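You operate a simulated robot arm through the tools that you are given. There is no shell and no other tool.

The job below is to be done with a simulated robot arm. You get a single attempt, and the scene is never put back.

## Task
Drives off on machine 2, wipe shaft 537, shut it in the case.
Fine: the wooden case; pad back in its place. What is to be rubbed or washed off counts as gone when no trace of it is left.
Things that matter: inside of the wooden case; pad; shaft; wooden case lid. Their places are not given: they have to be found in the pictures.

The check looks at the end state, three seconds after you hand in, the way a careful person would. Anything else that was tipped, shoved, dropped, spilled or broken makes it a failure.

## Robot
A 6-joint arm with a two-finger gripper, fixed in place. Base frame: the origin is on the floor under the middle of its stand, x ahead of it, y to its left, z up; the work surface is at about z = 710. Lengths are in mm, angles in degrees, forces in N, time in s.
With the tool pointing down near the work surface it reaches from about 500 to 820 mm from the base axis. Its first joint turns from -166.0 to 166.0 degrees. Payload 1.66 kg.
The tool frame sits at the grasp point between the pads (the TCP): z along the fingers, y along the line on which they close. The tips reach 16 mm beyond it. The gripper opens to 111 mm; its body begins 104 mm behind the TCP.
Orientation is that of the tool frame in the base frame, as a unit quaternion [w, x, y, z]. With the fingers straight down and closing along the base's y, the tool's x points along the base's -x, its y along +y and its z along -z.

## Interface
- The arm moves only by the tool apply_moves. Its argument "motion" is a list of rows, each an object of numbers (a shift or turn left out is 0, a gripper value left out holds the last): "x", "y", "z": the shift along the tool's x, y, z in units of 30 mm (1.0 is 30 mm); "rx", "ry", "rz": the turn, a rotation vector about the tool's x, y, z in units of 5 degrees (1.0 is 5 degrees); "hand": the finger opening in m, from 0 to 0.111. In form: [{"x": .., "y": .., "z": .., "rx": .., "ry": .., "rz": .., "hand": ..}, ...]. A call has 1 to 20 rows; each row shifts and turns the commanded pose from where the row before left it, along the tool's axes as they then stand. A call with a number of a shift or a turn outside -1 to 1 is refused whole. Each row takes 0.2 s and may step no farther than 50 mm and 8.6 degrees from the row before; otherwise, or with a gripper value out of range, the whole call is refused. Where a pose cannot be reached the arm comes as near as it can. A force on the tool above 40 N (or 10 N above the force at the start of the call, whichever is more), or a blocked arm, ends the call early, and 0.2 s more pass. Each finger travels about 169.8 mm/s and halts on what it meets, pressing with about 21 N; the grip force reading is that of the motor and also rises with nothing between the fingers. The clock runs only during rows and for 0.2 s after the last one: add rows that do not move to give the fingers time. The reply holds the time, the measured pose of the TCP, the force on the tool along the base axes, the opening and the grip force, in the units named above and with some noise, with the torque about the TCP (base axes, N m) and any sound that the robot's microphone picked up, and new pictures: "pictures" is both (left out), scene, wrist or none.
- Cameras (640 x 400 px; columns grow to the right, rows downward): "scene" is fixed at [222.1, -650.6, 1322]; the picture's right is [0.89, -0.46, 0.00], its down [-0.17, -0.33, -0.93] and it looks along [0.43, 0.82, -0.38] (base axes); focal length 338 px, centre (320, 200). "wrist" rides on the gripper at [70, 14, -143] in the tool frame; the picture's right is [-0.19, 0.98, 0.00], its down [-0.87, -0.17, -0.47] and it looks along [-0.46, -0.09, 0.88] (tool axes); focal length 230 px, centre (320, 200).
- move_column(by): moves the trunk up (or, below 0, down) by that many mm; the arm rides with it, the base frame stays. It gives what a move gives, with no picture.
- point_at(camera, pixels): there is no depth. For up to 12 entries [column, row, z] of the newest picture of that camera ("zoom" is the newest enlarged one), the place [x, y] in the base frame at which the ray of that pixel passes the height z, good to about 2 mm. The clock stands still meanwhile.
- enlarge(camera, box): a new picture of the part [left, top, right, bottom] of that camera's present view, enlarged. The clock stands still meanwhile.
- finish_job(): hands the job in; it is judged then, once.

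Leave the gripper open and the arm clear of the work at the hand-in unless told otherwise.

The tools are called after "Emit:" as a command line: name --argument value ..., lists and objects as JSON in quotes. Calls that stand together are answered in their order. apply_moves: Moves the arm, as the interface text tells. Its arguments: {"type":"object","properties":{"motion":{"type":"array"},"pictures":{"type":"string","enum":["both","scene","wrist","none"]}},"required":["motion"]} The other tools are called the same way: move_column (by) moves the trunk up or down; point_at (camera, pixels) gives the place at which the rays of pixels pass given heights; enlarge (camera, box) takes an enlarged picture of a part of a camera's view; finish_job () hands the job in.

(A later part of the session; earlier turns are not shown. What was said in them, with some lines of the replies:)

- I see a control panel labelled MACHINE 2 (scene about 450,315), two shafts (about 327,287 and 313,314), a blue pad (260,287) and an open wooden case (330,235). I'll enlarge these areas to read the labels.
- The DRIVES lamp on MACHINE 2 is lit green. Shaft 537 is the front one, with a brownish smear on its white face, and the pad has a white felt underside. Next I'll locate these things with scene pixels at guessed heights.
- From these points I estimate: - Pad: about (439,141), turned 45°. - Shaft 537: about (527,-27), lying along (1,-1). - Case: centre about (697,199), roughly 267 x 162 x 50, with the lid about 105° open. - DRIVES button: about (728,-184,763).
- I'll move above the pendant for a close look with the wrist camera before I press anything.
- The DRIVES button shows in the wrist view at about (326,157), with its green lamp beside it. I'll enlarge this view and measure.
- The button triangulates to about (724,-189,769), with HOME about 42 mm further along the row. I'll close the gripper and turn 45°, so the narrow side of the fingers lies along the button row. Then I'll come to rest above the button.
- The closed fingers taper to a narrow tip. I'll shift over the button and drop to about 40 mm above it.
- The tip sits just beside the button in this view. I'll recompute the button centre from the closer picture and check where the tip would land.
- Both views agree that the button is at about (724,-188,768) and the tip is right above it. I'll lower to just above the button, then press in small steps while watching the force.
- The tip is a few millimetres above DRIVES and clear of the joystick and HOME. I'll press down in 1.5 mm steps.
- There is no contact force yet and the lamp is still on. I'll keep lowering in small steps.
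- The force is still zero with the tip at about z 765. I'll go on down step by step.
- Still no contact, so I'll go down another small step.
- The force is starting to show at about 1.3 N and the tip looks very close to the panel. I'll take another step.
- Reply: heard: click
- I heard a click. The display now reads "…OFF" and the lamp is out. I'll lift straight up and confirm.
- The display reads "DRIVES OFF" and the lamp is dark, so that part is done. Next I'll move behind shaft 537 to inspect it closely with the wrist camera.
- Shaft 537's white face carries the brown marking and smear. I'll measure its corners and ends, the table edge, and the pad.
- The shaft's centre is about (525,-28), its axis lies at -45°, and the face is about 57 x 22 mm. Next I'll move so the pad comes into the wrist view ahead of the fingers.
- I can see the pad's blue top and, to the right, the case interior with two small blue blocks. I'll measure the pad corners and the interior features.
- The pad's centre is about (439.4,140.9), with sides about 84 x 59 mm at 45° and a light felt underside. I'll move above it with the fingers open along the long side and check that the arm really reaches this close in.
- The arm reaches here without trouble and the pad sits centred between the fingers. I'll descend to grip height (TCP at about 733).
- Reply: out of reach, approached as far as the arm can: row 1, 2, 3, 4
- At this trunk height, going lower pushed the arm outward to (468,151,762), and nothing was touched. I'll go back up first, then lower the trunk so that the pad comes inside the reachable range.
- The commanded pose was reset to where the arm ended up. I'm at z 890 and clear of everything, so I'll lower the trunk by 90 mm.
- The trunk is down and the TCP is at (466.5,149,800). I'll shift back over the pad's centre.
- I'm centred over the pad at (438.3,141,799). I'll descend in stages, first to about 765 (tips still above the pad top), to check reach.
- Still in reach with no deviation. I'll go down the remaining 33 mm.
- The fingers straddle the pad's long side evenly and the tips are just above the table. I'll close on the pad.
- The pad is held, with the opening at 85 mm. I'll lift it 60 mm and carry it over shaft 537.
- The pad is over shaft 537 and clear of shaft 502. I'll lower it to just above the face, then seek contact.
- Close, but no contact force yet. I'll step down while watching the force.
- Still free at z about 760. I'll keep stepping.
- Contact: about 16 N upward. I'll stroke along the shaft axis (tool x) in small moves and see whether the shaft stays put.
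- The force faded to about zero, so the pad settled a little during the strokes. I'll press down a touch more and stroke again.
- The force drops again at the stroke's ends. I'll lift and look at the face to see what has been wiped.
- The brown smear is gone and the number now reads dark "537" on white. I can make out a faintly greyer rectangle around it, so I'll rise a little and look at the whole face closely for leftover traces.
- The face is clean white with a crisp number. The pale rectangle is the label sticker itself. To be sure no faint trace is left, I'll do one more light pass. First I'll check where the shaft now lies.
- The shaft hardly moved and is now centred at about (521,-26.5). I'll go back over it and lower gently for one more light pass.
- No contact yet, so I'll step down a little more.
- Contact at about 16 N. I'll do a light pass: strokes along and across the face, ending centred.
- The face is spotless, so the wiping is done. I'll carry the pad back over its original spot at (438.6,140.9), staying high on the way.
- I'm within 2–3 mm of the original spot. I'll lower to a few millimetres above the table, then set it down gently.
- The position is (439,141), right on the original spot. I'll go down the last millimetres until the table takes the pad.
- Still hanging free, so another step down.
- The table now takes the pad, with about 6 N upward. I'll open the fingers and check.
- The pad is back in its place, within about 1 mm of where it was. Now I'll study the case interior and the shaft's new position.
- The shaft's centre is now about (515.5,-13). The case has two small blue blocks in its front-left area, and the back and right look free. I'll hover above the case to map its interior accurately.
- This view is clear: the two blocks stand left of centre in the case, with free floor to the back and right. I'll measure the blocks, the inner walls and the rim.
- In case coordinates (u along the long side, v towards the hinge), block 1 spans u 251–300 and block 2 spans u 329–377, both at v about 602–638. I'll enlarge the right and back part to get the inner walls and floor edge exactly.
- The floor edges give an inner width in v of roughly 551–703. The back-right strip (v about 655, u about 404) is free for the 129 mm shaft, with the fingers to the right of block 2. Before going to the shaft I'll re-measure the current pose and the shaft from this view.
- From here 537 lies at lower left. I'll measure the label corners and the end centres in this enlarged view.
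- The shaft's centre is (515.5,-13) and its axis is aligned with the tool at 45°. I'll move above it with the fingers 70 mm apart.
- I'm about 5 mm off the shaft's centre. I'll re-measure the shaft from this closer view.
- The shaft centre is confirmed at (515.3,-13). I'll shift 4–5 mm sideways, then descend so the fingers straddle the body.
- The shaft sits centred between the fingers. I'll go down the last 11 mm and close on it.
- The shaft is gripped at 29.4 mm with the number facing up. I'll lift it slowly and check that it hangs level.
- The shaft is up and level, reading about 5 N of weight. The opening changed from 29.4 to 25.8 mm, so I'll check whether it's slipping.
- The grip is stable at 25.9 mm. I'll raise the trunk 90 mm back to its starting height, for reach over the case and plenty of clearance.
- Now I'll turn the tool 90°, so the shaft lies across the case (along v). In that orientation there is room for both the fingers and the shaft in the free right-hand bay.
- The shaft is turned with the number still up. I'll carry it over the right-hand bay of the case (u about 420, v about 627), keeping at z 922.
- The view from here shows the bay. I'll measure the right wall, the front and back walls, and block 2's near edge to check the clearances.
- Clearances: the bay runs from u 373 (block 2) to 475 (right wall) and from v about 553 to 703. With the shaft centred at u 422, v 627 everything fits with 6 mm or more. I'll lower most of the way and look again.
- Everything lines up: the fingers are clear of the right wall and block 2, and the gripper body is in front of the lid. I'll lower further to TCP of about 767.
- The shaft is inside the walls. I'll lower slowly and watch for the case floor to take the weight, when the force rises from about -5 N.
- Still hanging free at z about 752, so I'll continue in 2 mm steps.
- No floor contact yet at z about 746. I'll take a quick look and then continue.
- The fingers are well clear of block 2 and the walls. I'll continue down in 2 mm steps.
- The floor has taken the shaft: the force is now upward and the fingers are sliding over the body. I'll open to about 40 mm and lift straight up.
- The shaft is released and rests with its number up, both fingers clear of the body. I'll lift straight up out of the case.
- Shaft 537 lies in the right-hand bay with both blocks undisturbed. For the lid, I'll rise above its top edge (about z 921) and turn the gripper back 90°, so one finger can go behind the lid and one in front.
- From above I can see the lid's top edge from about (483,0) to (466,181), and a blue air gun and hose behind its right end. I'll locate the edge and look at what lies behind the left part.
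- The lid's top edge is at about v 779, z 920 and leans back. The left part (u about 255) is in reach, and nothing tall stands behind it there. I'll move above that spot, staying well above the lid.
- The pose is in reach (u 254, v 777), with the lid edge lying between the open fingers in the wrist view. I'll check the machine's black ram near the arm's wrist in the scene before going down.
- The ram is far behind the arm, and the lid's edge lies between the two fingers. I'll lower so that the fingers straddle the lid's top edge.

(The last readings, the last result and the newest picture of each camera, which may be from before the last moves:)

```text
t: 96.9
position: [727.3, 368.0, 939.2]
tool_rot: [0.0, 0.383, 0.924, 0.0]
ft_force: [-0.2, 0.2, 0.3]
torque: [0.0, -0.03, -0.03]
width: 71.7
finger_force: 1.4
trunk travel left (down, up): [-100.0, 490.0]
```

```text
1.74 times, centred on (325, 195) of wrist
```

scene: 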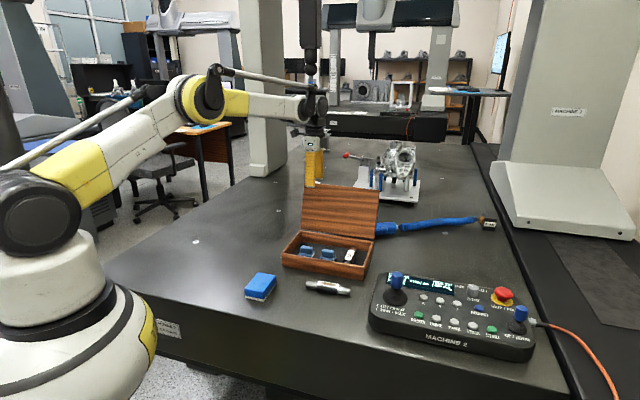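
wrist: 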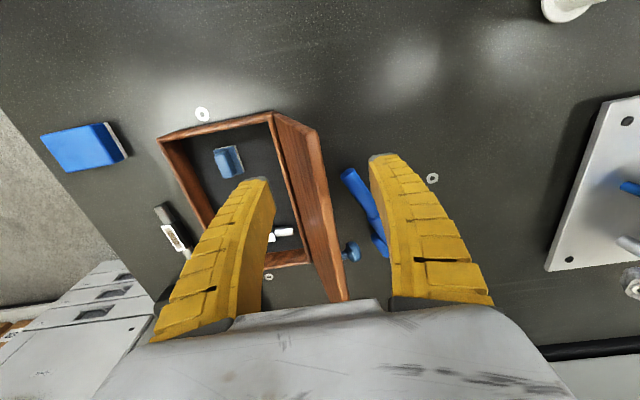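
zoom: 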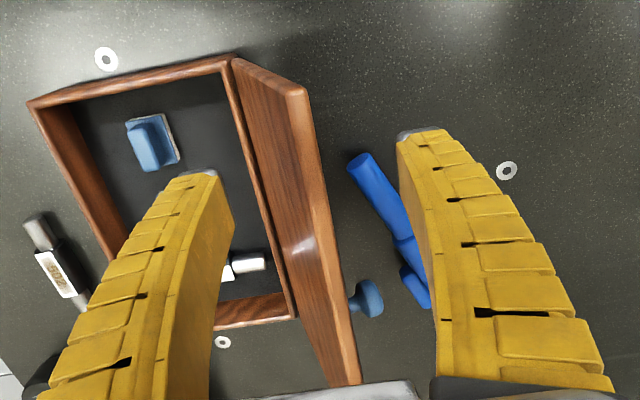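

The front finger is before the lid and the back finger behind it, with the edge between them. I'll lower another 34 mm.

Emit:
apply_moves --motion '[{"z": 0.4}, {"z": 0.4}, {"z": 0.35}, {}]'

Emit:
enlarge --camera "scene" --box '[270, 130, 400, 250]'

Emit:
enlarge --camera "wrist" --box '[230, 80, 420, 310]'

```text
t: 97.9
position: [726.3, 368.2, 903.6]
tool_rot: [-0.001, 0.383, 0.924, 0.0]
ft_force: [-0.7, 0.0, -0.6]
torque: [0.0, 0.01, 0.04]
width: 71.8
finger_force: 1.4
trunk travel left (down, up): [-100.0, 490.0]
```

scene: 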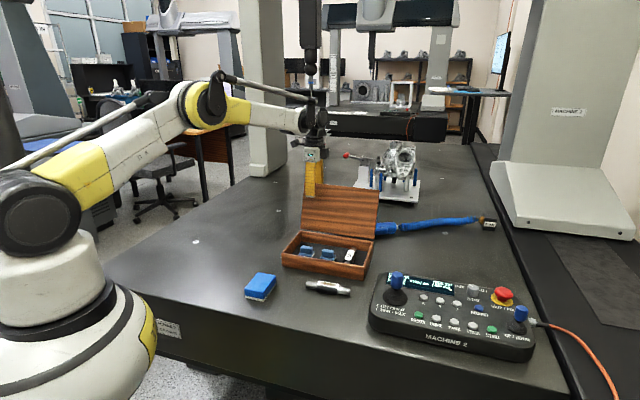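
wrist: 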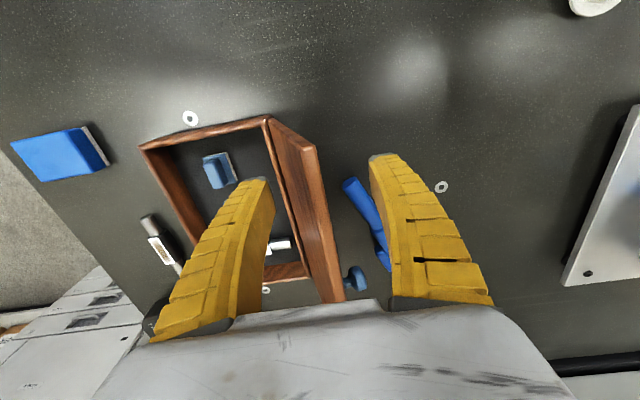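

```text
3.33 times, centred on (335, 190) of scene
```

zoom: 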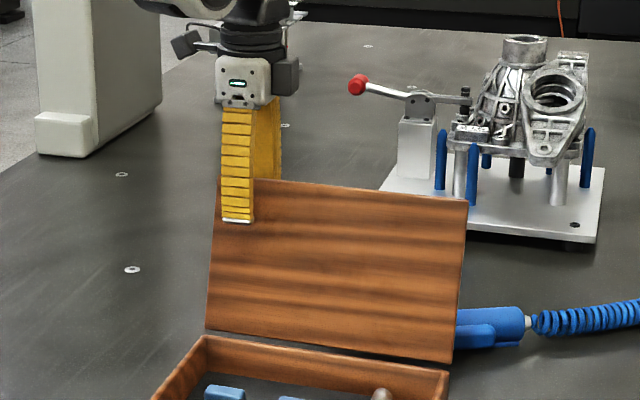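

```text
1.74 times, centred on (325, 195) of wrist
```

zoom: 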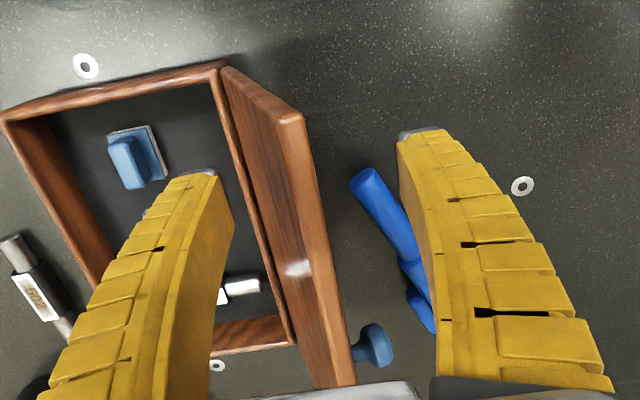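

The fingers straddle the lid's edge. I also notice a blue knob at the centre of the lid's outer face, away from my fingers. Now I'll pull gently toward the case so the back finger meets the lid.

Emit:
apply_moves --motion '[{"y": -0.3}, {"y": -0.3}, {"y": -0.3}, {"y": -0.2}, {}]'

Emit:
enlarge --camera "wrist" --box '[230, 80, 420, 310]'

```text
t: 99.1
position: [703.7, 343.7, 906.4]
tool_rot: [0.0, 0.383, 0.924, 0.001]
ft_force: [0.4, -0.2, -0.3]
torque: [0.02, 0.04, -0.02]
width: 71.9
finger_force: 0.9
trunk travel left (down, up): [-100.0, 490.0]
```

scene: 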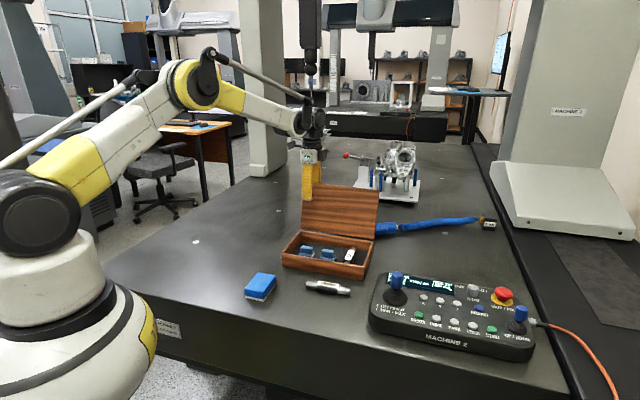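
wrist: 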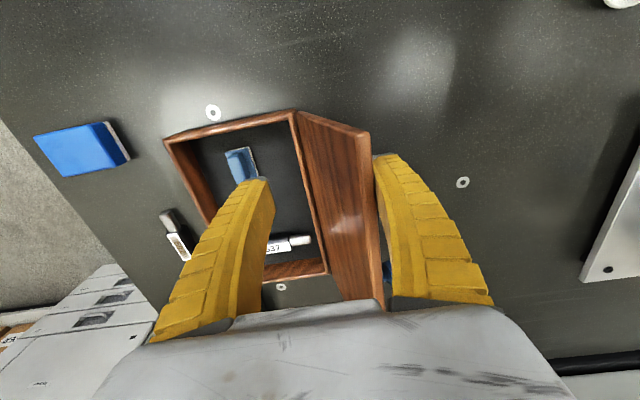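

```text
1.74 times, centred on (325, 195) of wrist
```

zoom: 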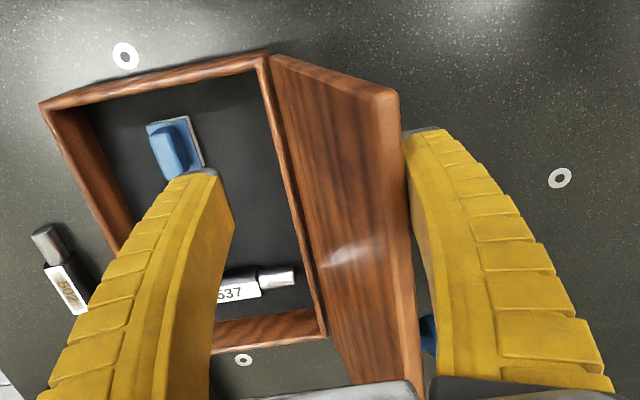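

The back finger is now right against the lid's outer face. I'll continue pulling in 8 mm steps and watch how the lid responds.

Emit:
apply_moves --motion '[{"y": -0.27}, {"y": -0.27}, {}]'

Emit:
enlarge --camera "wrist" --box '[230, 80, 420, 310]'

```text
t: 99.9
position: [691.3, 332.3, 904.1]
tool_rot: [0.0, 0.382, 0.924, 0.001]
ft_force: [-0.2, -0.6, -0.9]
torque: [0.0, 0.02, 0.01]
width: 71.7
finger_force: 1.2
trunk travel left (down, up): [-100.0, 490.0]
```

scene: 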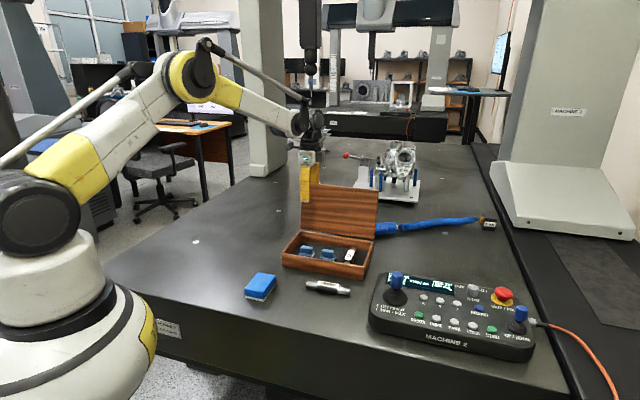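
wrist: 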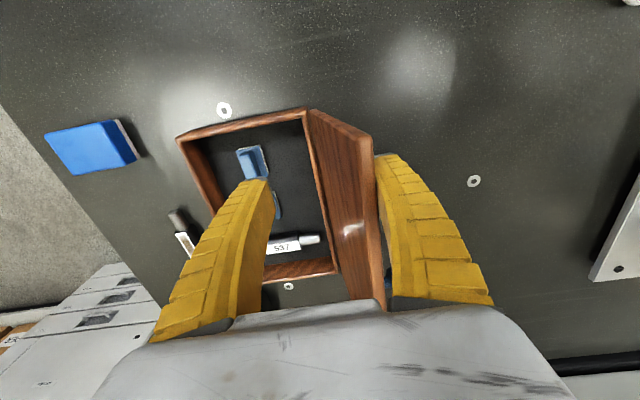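

```text
1.74 times, centred on (325, 195) of wrist
```

zoom: 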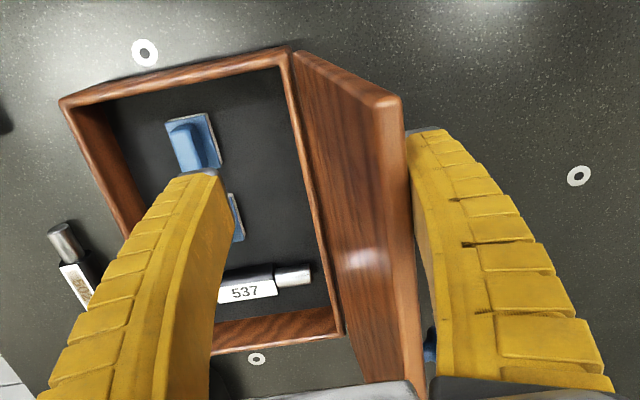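

The lid follows with hardly any force. I'll keep pulling toward vertical.

Emit:
apply_moves --motion '[{"y": -0.27}, {"y": -0.27}, {"y": -0.27}, {"y": -0.27}, {}]'

Emit:
enlarge --camera "wrist" --box '[230, 80, 420, 310]'

Emit:
enlarge --camera "scene" --box '[270, 130, 400, 290]'

```text
t: 101.1
position: [667.7, 309.6, 904.9]
tool_rot: [0.0, 0.382, 0.924, 0.001]
ft_force: [0.3, 0.9, 0.0]
torque: [0.02, 0.04, 0.0]
width: 71.7
finger_force: 1.2
trunk travel left (down, up): [-100.0, 490.0]
```

scene: 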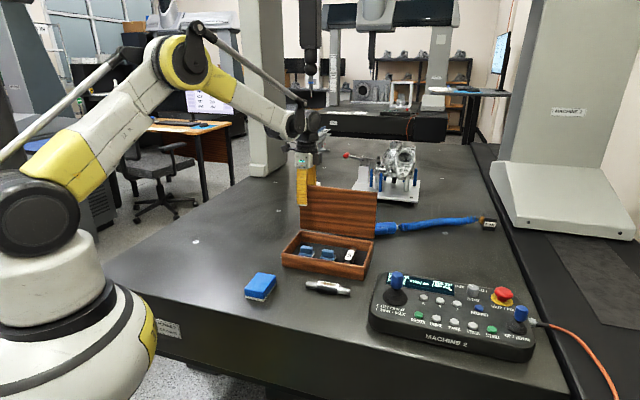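
wrist: 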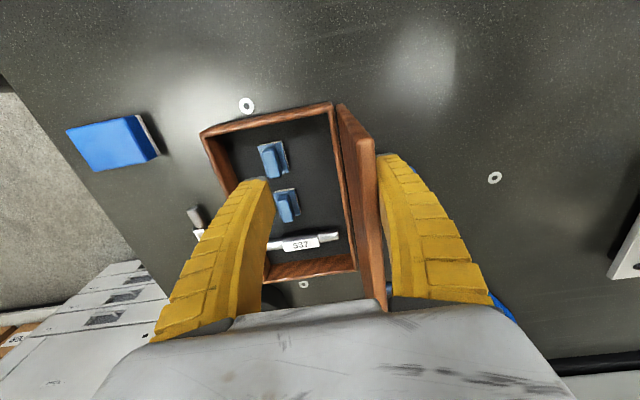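

```text
1.74 times, centred on (325, 195) of wrist
```

zoom: 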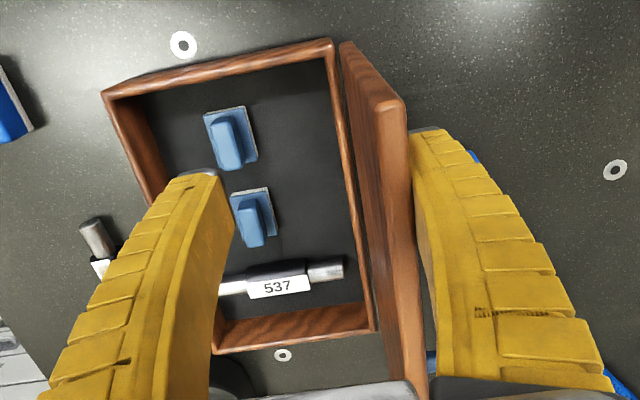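

```text
2.50 times, centred on (335, 210) of scene
```

zoom: 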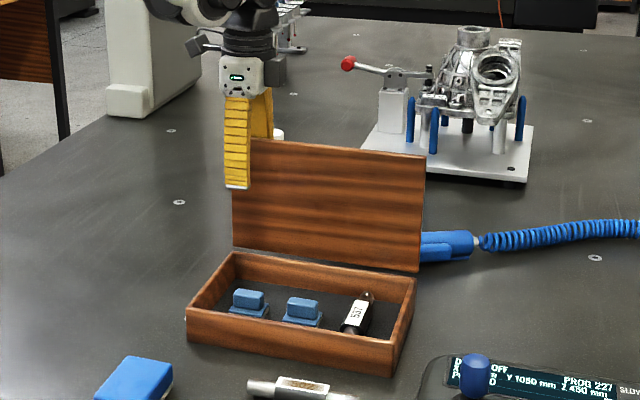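

The lid is now close to vertical. I'll narrow the gap to 50 mm so the front finger catches the lid gently once it tips past vertical.

Emit:
apply_moves --motion '[{"hand": 0.06}, {"hand": 0.05}, {}, {"y": -0.2}, {"y": -0.2}, {}]'

Emit:
enlarge --camera "wrist" --box '[230, 80, 420, 310]'

Emit:
enlarge --camera "scene" --box '[270, 130, 400, 290]'

```text
t: 102.5
position: [660.6, 300.8, 903.9]
tool_rot: [0.0, 0.383, 0.924, -0.001]
ft_force: [1.0, -0.7, -1.2]
torque: [0.02, 0.0, 0.02]
width: 52.4
finger_force: 1.7
trunk travel left (down, up): [-100.0, 490.0]
```

scene: 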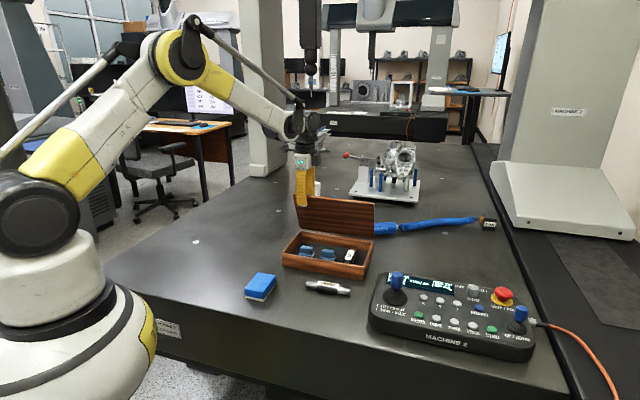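
wrist: 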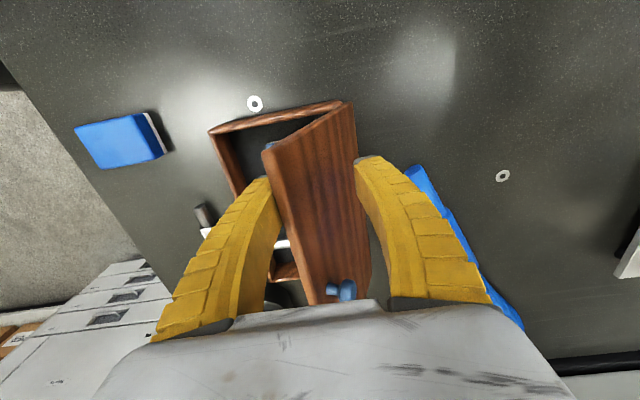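

```text
1.74 times, centred on (325, 195) of wrist
```

zoom: 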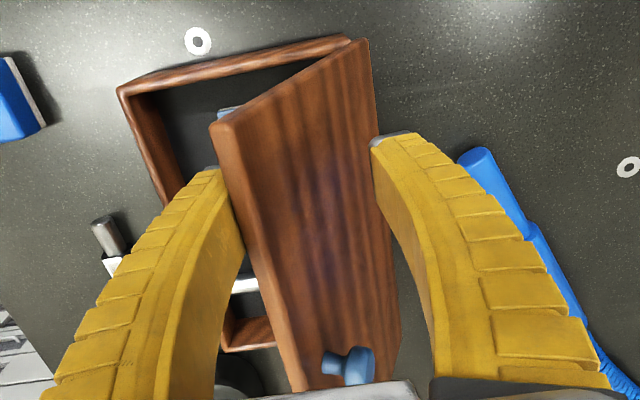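

```text
2.50 times, centred on (335, 210) of scene
```

zoom: 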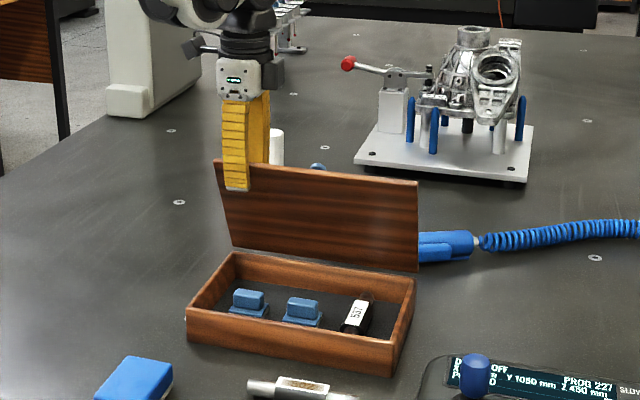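

The lid tipped past vertical and now rests against the front finger, as planned. I'll let it down by moving the finger along the arc of the lid's edge.

Emit:
apply_moves --motion '[{"y": -0.24}, {"y": -0.24}, {"y": -0.24}, {"y": -0.24}, {"y": -0.2, "z": 0.1}, {"y": -0.2, "z": 0.1}, {}]'

Emit:
enlarge --camera "wrist" --box '[230, 80, 420, 310]'

Emit:
enlarge --camera "scene" --box '[270, 150, 400, 290]'

```text
t: 104.1
position: [631.2, 271.6, 899.6]
tool_rot: [0.0, 0.383, 0.924, 0.0]
ft_force: [-0.6, -0.3, -0.3]
torque: [-0.04, 0.03, 0.03]
width: 52.7
finger_force: 1.8
trunk travel left (down, up): [-100.0, 490.0]
```

scene: 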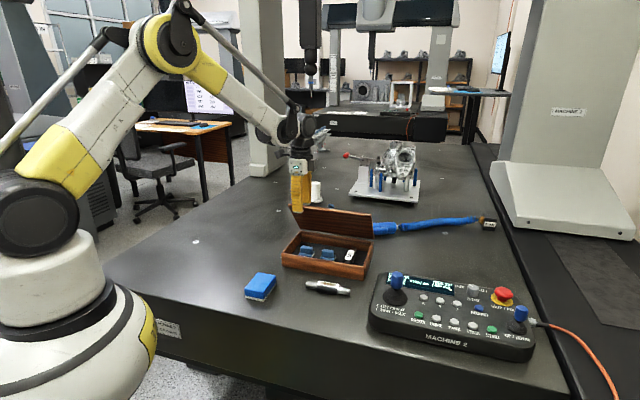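
wrist: 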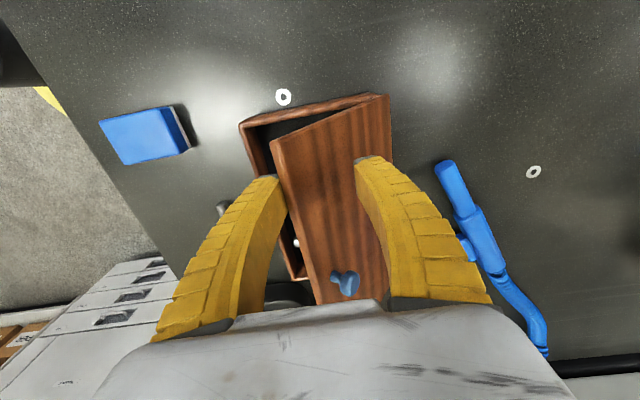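

```text
1.74 times, centred on (325, 195) of wrist
```

zoom: 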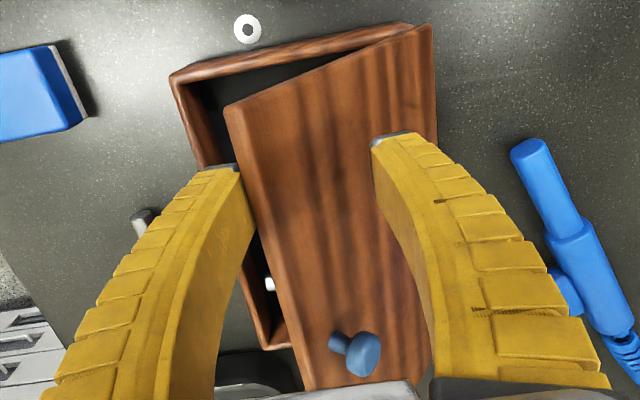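

```text
2.86 times, centred on (335, 220) of scene
```

zoom: 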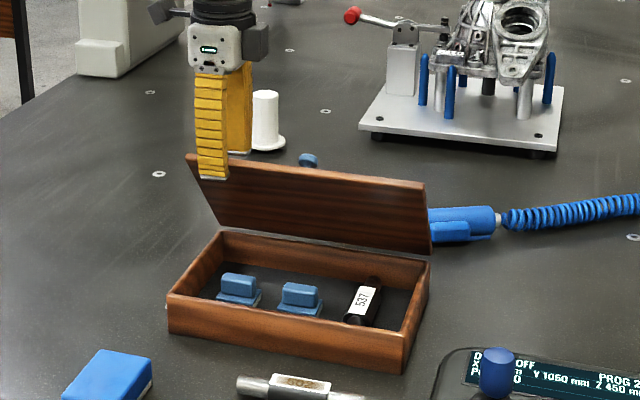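

The controlled lowering works, with the lid at about 55°. I'll follow the arc further down.

Emit:
apply_moves --motion '[{"y": -0.2, "z": 0.15}, {"y": -0.2, "z": 0.2}, {"y": -0.2, "z": 0.2}, {"y": -0.15, "z": 0.2}, {}]'

Emit:
enlarge --camera "wrist" --box '[230, 80, 420, 310]'

Emit:
enlarge --camera "scene" --box '[270, 150, 400, 290]'

```text
t: 105.3
position: [616.4, 257.5, 877.0]
tool_rot: [0.0, 0.383, 0.924, 0.0]
ft_force: [-0.6, -1.4, 0.9]
torque: [-0.01, 0.03, 0.02]
width: 53.0
finger_force: 2.3
trunk travel left (down, up): [-100.0, 490.0]
```

scene: 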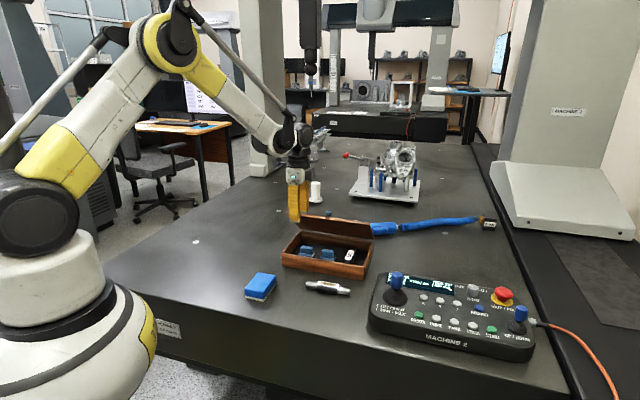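
wrist: 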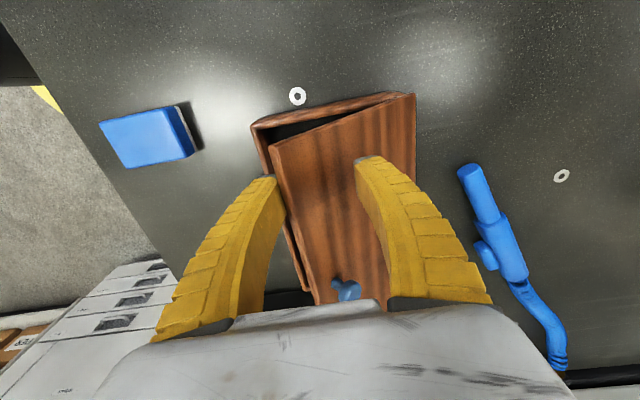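

```text
1.74 times, centred on (325, 195) of wrist
```

zoom: 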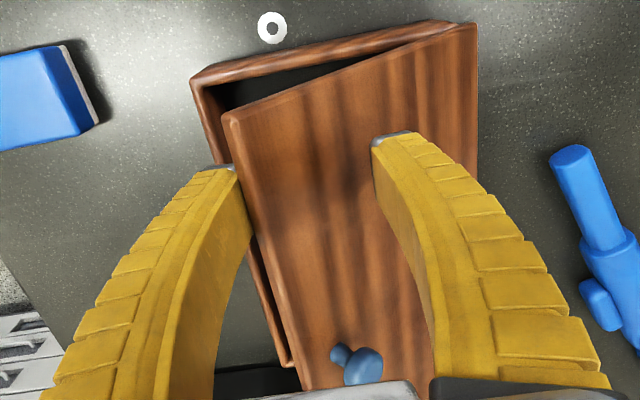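

```text
2.86 times, centred on (335, 220) of scene
```

zoom: 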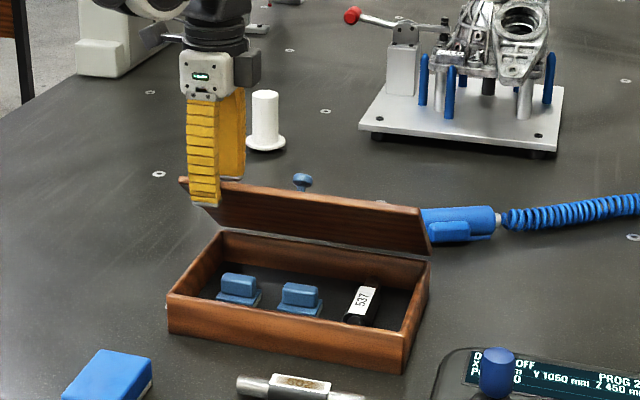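

About 46°. I'll widen the gap slightly for the flatter angles and keep following the arc down.

Emit:
apply_moves --motion '[{"z": 0.2, "hand": 0.072}, {}, {"y": -0.2, "z": 0.25}, {"y": -0.2, "z": 0.25}, {}]'

Emit:
enlarge --camera "wrist" --box '[230, 80, 420, 310]'

Emit:
enlarge --camera "scene" --box '[270, 150, 400, 290]'

```text
t: 106.5
position: [608.3, 246.1, 857.3]
tool_rot: [0.0, 0.382, 0.924, 0.0]
ft_force: [-0.9, -0.9, 0.2]
torque: [-0.01, 0.02, 0.03]
width: 73.8
finger_force: 1.3
trunk travel left (down, up): [-100.0, 490.0]
```

scene: 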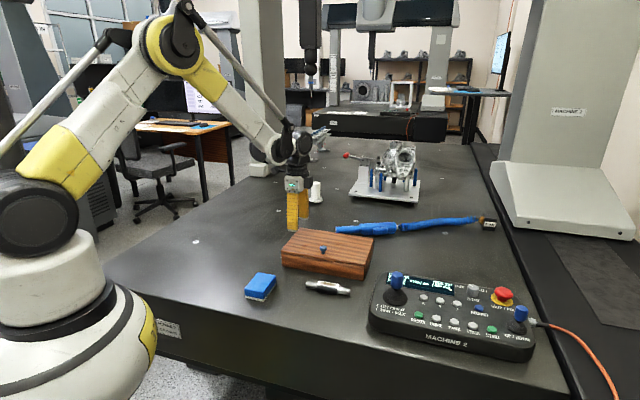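
wrist: 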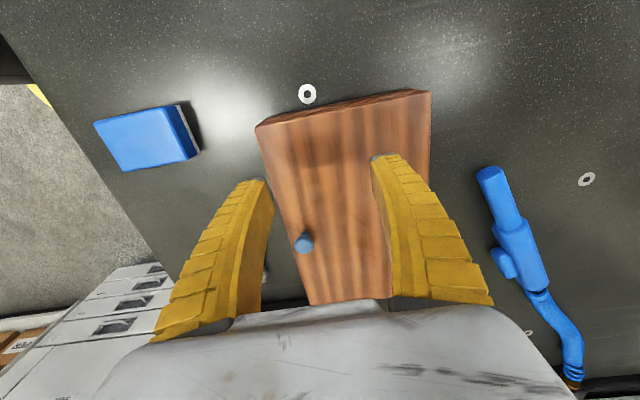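

```text
1.74 times, centred on (325, 195) of wrist
```

zoom: 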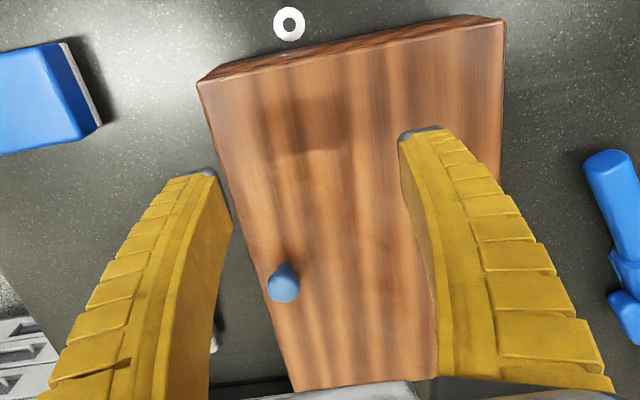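

```text
2.86 times, centred on (335, 220) of scene
```

zoom: 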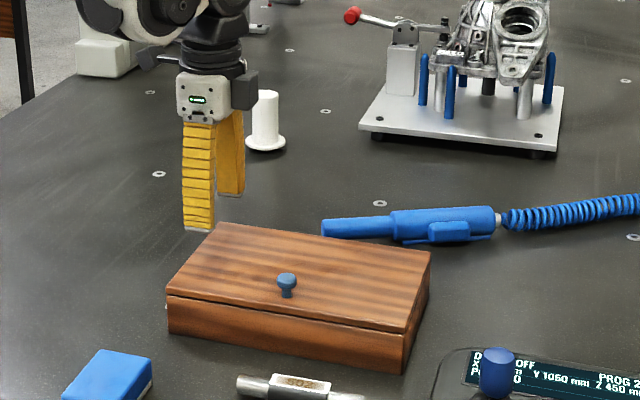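

The lid slid off the finger and dropped shut: the case looks closed, with its knob on top. I'll lift clear with the gripper open and then inspect everything.

Emit:
apply_moves --motion '[{"z": -0.5}, {"z": -1}, {"z": -1}, {"z": -1}, {"z": -1}, {"z": -1, "hand": 0.111}, {"x": 0.3, "y": -0.9}, {"x": 0.3, "y": -0.9}, {"x": 0.3, "y": -0.9}, {"x": 0.3, "y": -0.9}, {"x": 0.3, "y": -0.9}, {"x": 0.3, "y": -0.9}, {}]'

Emit:
enlarge --camera "scene" --box '[270, 210, 390, 290]'

Emit:
enlarge --camera "scene" --box '[230, 255, 370, 340]'

Emit:
enlarge --camera "scene" --box '[360, 260, 560, 370]'

```text
t: 109.3
position: [453.0, 173.2, 1020.8]
tool_rot: [0.0, 0.382, 0.924, 0.0]
ft_force: [-0.2, -0.7, -0.2]
torque: [0.01, 0.0, 0.0]
width: 111.1
finger_force: 0.0
trunk travel left (down, up): [-100.0, 490.0]
```

scene: 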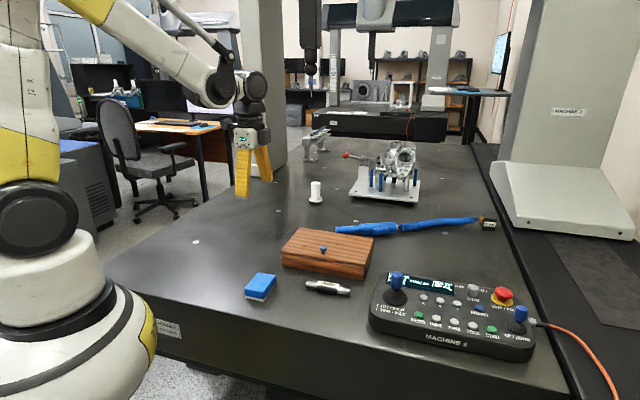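
wrist: 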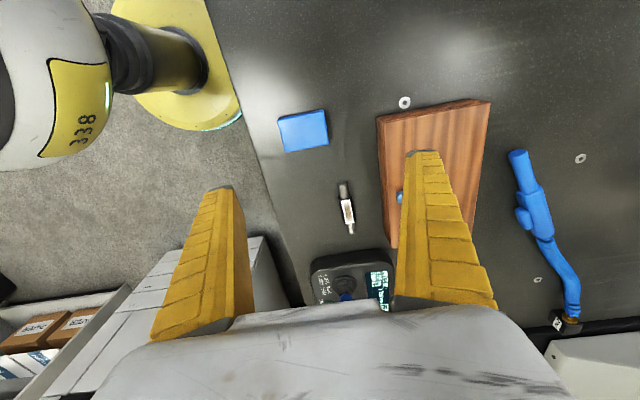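

```text
5.00 times, centred on (330, 250) of scene
```

zoom: 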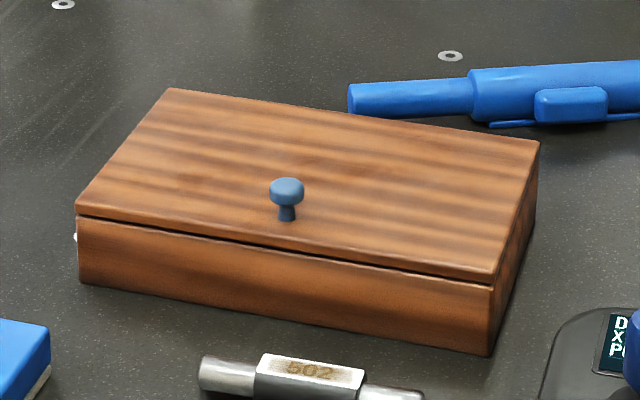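

```text
4.57 times, centred on (300, 298) of scene
```

zoom: 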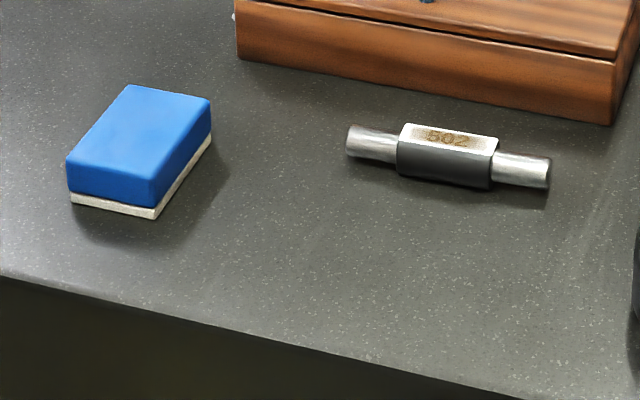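

```text
3.20 times, centred on (460, 315) of scene
```

zoom: 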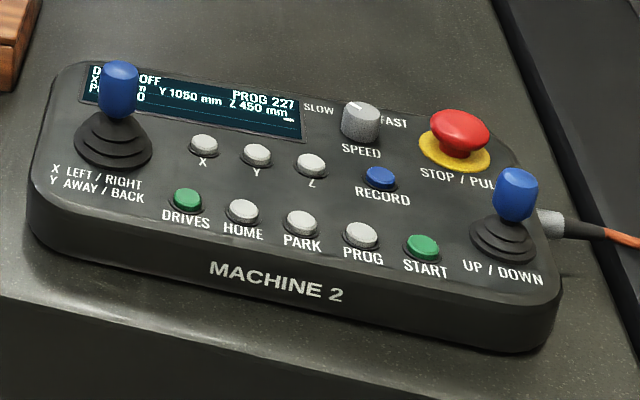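

Pad, shaft 502 and the pendant (DRIVES OFF) look right. I'll look closely at the lid's seam to be sure it's fully shut.

Emit:
enlarge --camera "scene" --box '[278, 245, 338, 280]'

Emit:
enlarge --camera "scene" --box '[330, 235, 385, 285]'

Emit:
enlarge --camera "wrist" --box '[360, 80, 510, 260]'

```text
10.67 times, centred on (308, 262) of scene
```

zoom: 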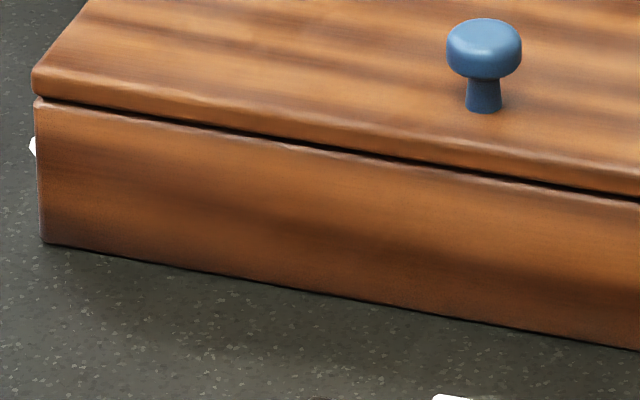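

```text
8.00 times, centred on (358, 260) of scene
```

zoom: 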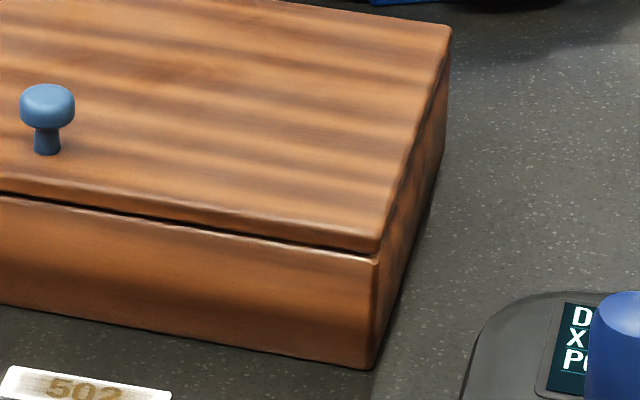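

```text
2.22 times, centred on (435, 170) of wrist
```

zoom: 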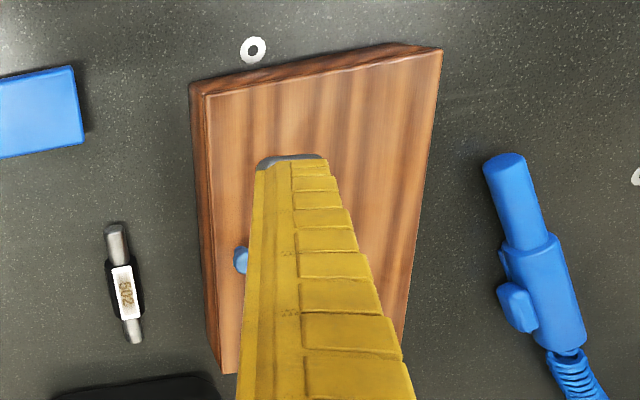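

The seam is a thin, even line, so the lid is fully down. The case hasn't moved, and the air gun behind it is undisturbed. I'll draw the arm back to its starting area with the gripper open and take a last look.

Emit:
apply_moves --motion '[{"x": -0.36, "y": -0.82, "z": -0.65}, {"x": -0.36, "y": -0.82, "z": -0.65}, {"x": -0.36, "y": -0.82, "z": -0.65}, {"x": -0.36, "y": -0.82, "z": -0.65}, {"x": -0.36, "y": -0.82, "z": -0.6}, {}, {}, {}]'

Emit:
enlarge --camera "scene" --box '[230, 160, 510, 345]'

```text
t: 111.1
position: [404.2, 48.7, 1118.3]
tool_rot: [0.0, 0.383, 0.924, 0.0]
ft_force: [0.4, 0.6, 0.6]
torque: [-0.01, 0.02, -0.03]
width: 111.0
finger_force: 0.0
trunk travel left (down, up): [-100.0, 490.0]
```

scene: 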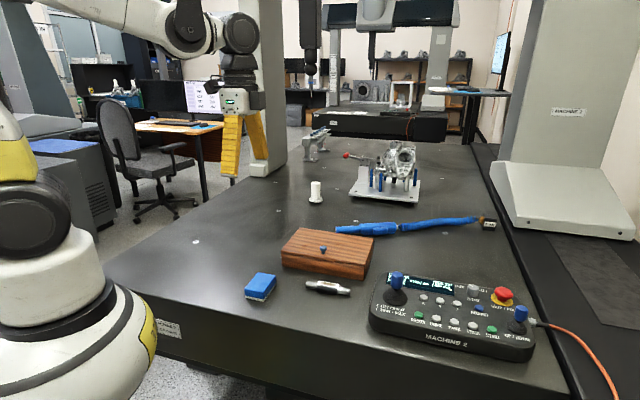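
wrist: 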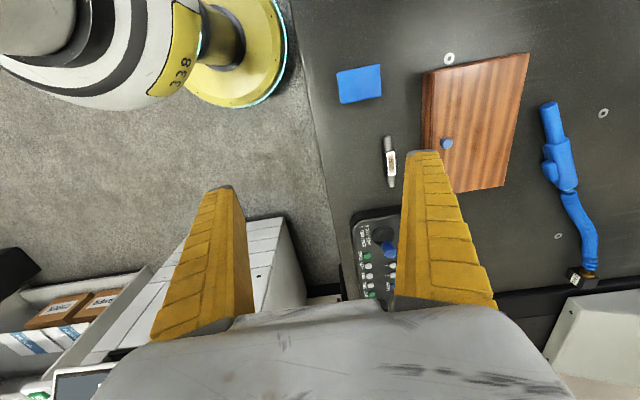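

```text
2.16 times, centred on (370, 252) of scene
```

zoom: 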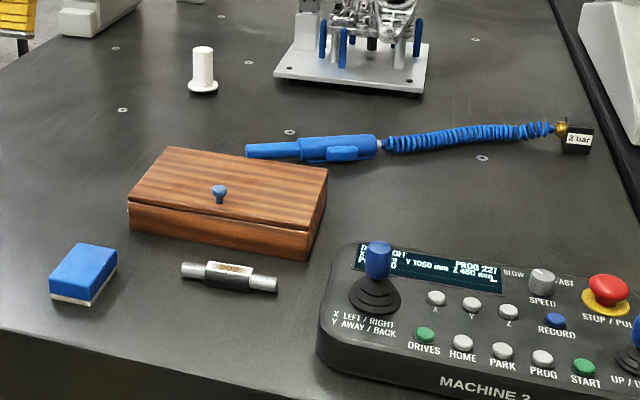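

The final check shows everything as it should be:
- Machine 2 shows DRIVES OFF.
- Shaft 537 is clean and shut in the case.
- The pad is back in its place.
- Shaft 502 and everything else I can see are where they were.
- The arm is clear with the gripper open.

I'm handing the job in.

Emit:
finish_job

```text
The job is handed in.
```

The job is done and handed in; I haven't seen the check's result.

- **Drives:** I pressed DRIVES on machine 2's panel. The display reads DRIVES OFF and the lamp is out.
- **Shaft 537:** I wiped the marked face with the pad until it was clean white, with only the number left on it.
- **Case:** The shaft lies in the free right-hand part of the wooden case, clear of the two blue blocks. The lid is fully shut. It slipped off the finger at about 40° and dropped the rest of the way, but nothing visible moved.
- **Pad:** It is back in its original spot, within about 1 mm.
- **Everything else:** Shaft 502 and the air gun are where they were. The arm is back at its starting position with the gripper open.
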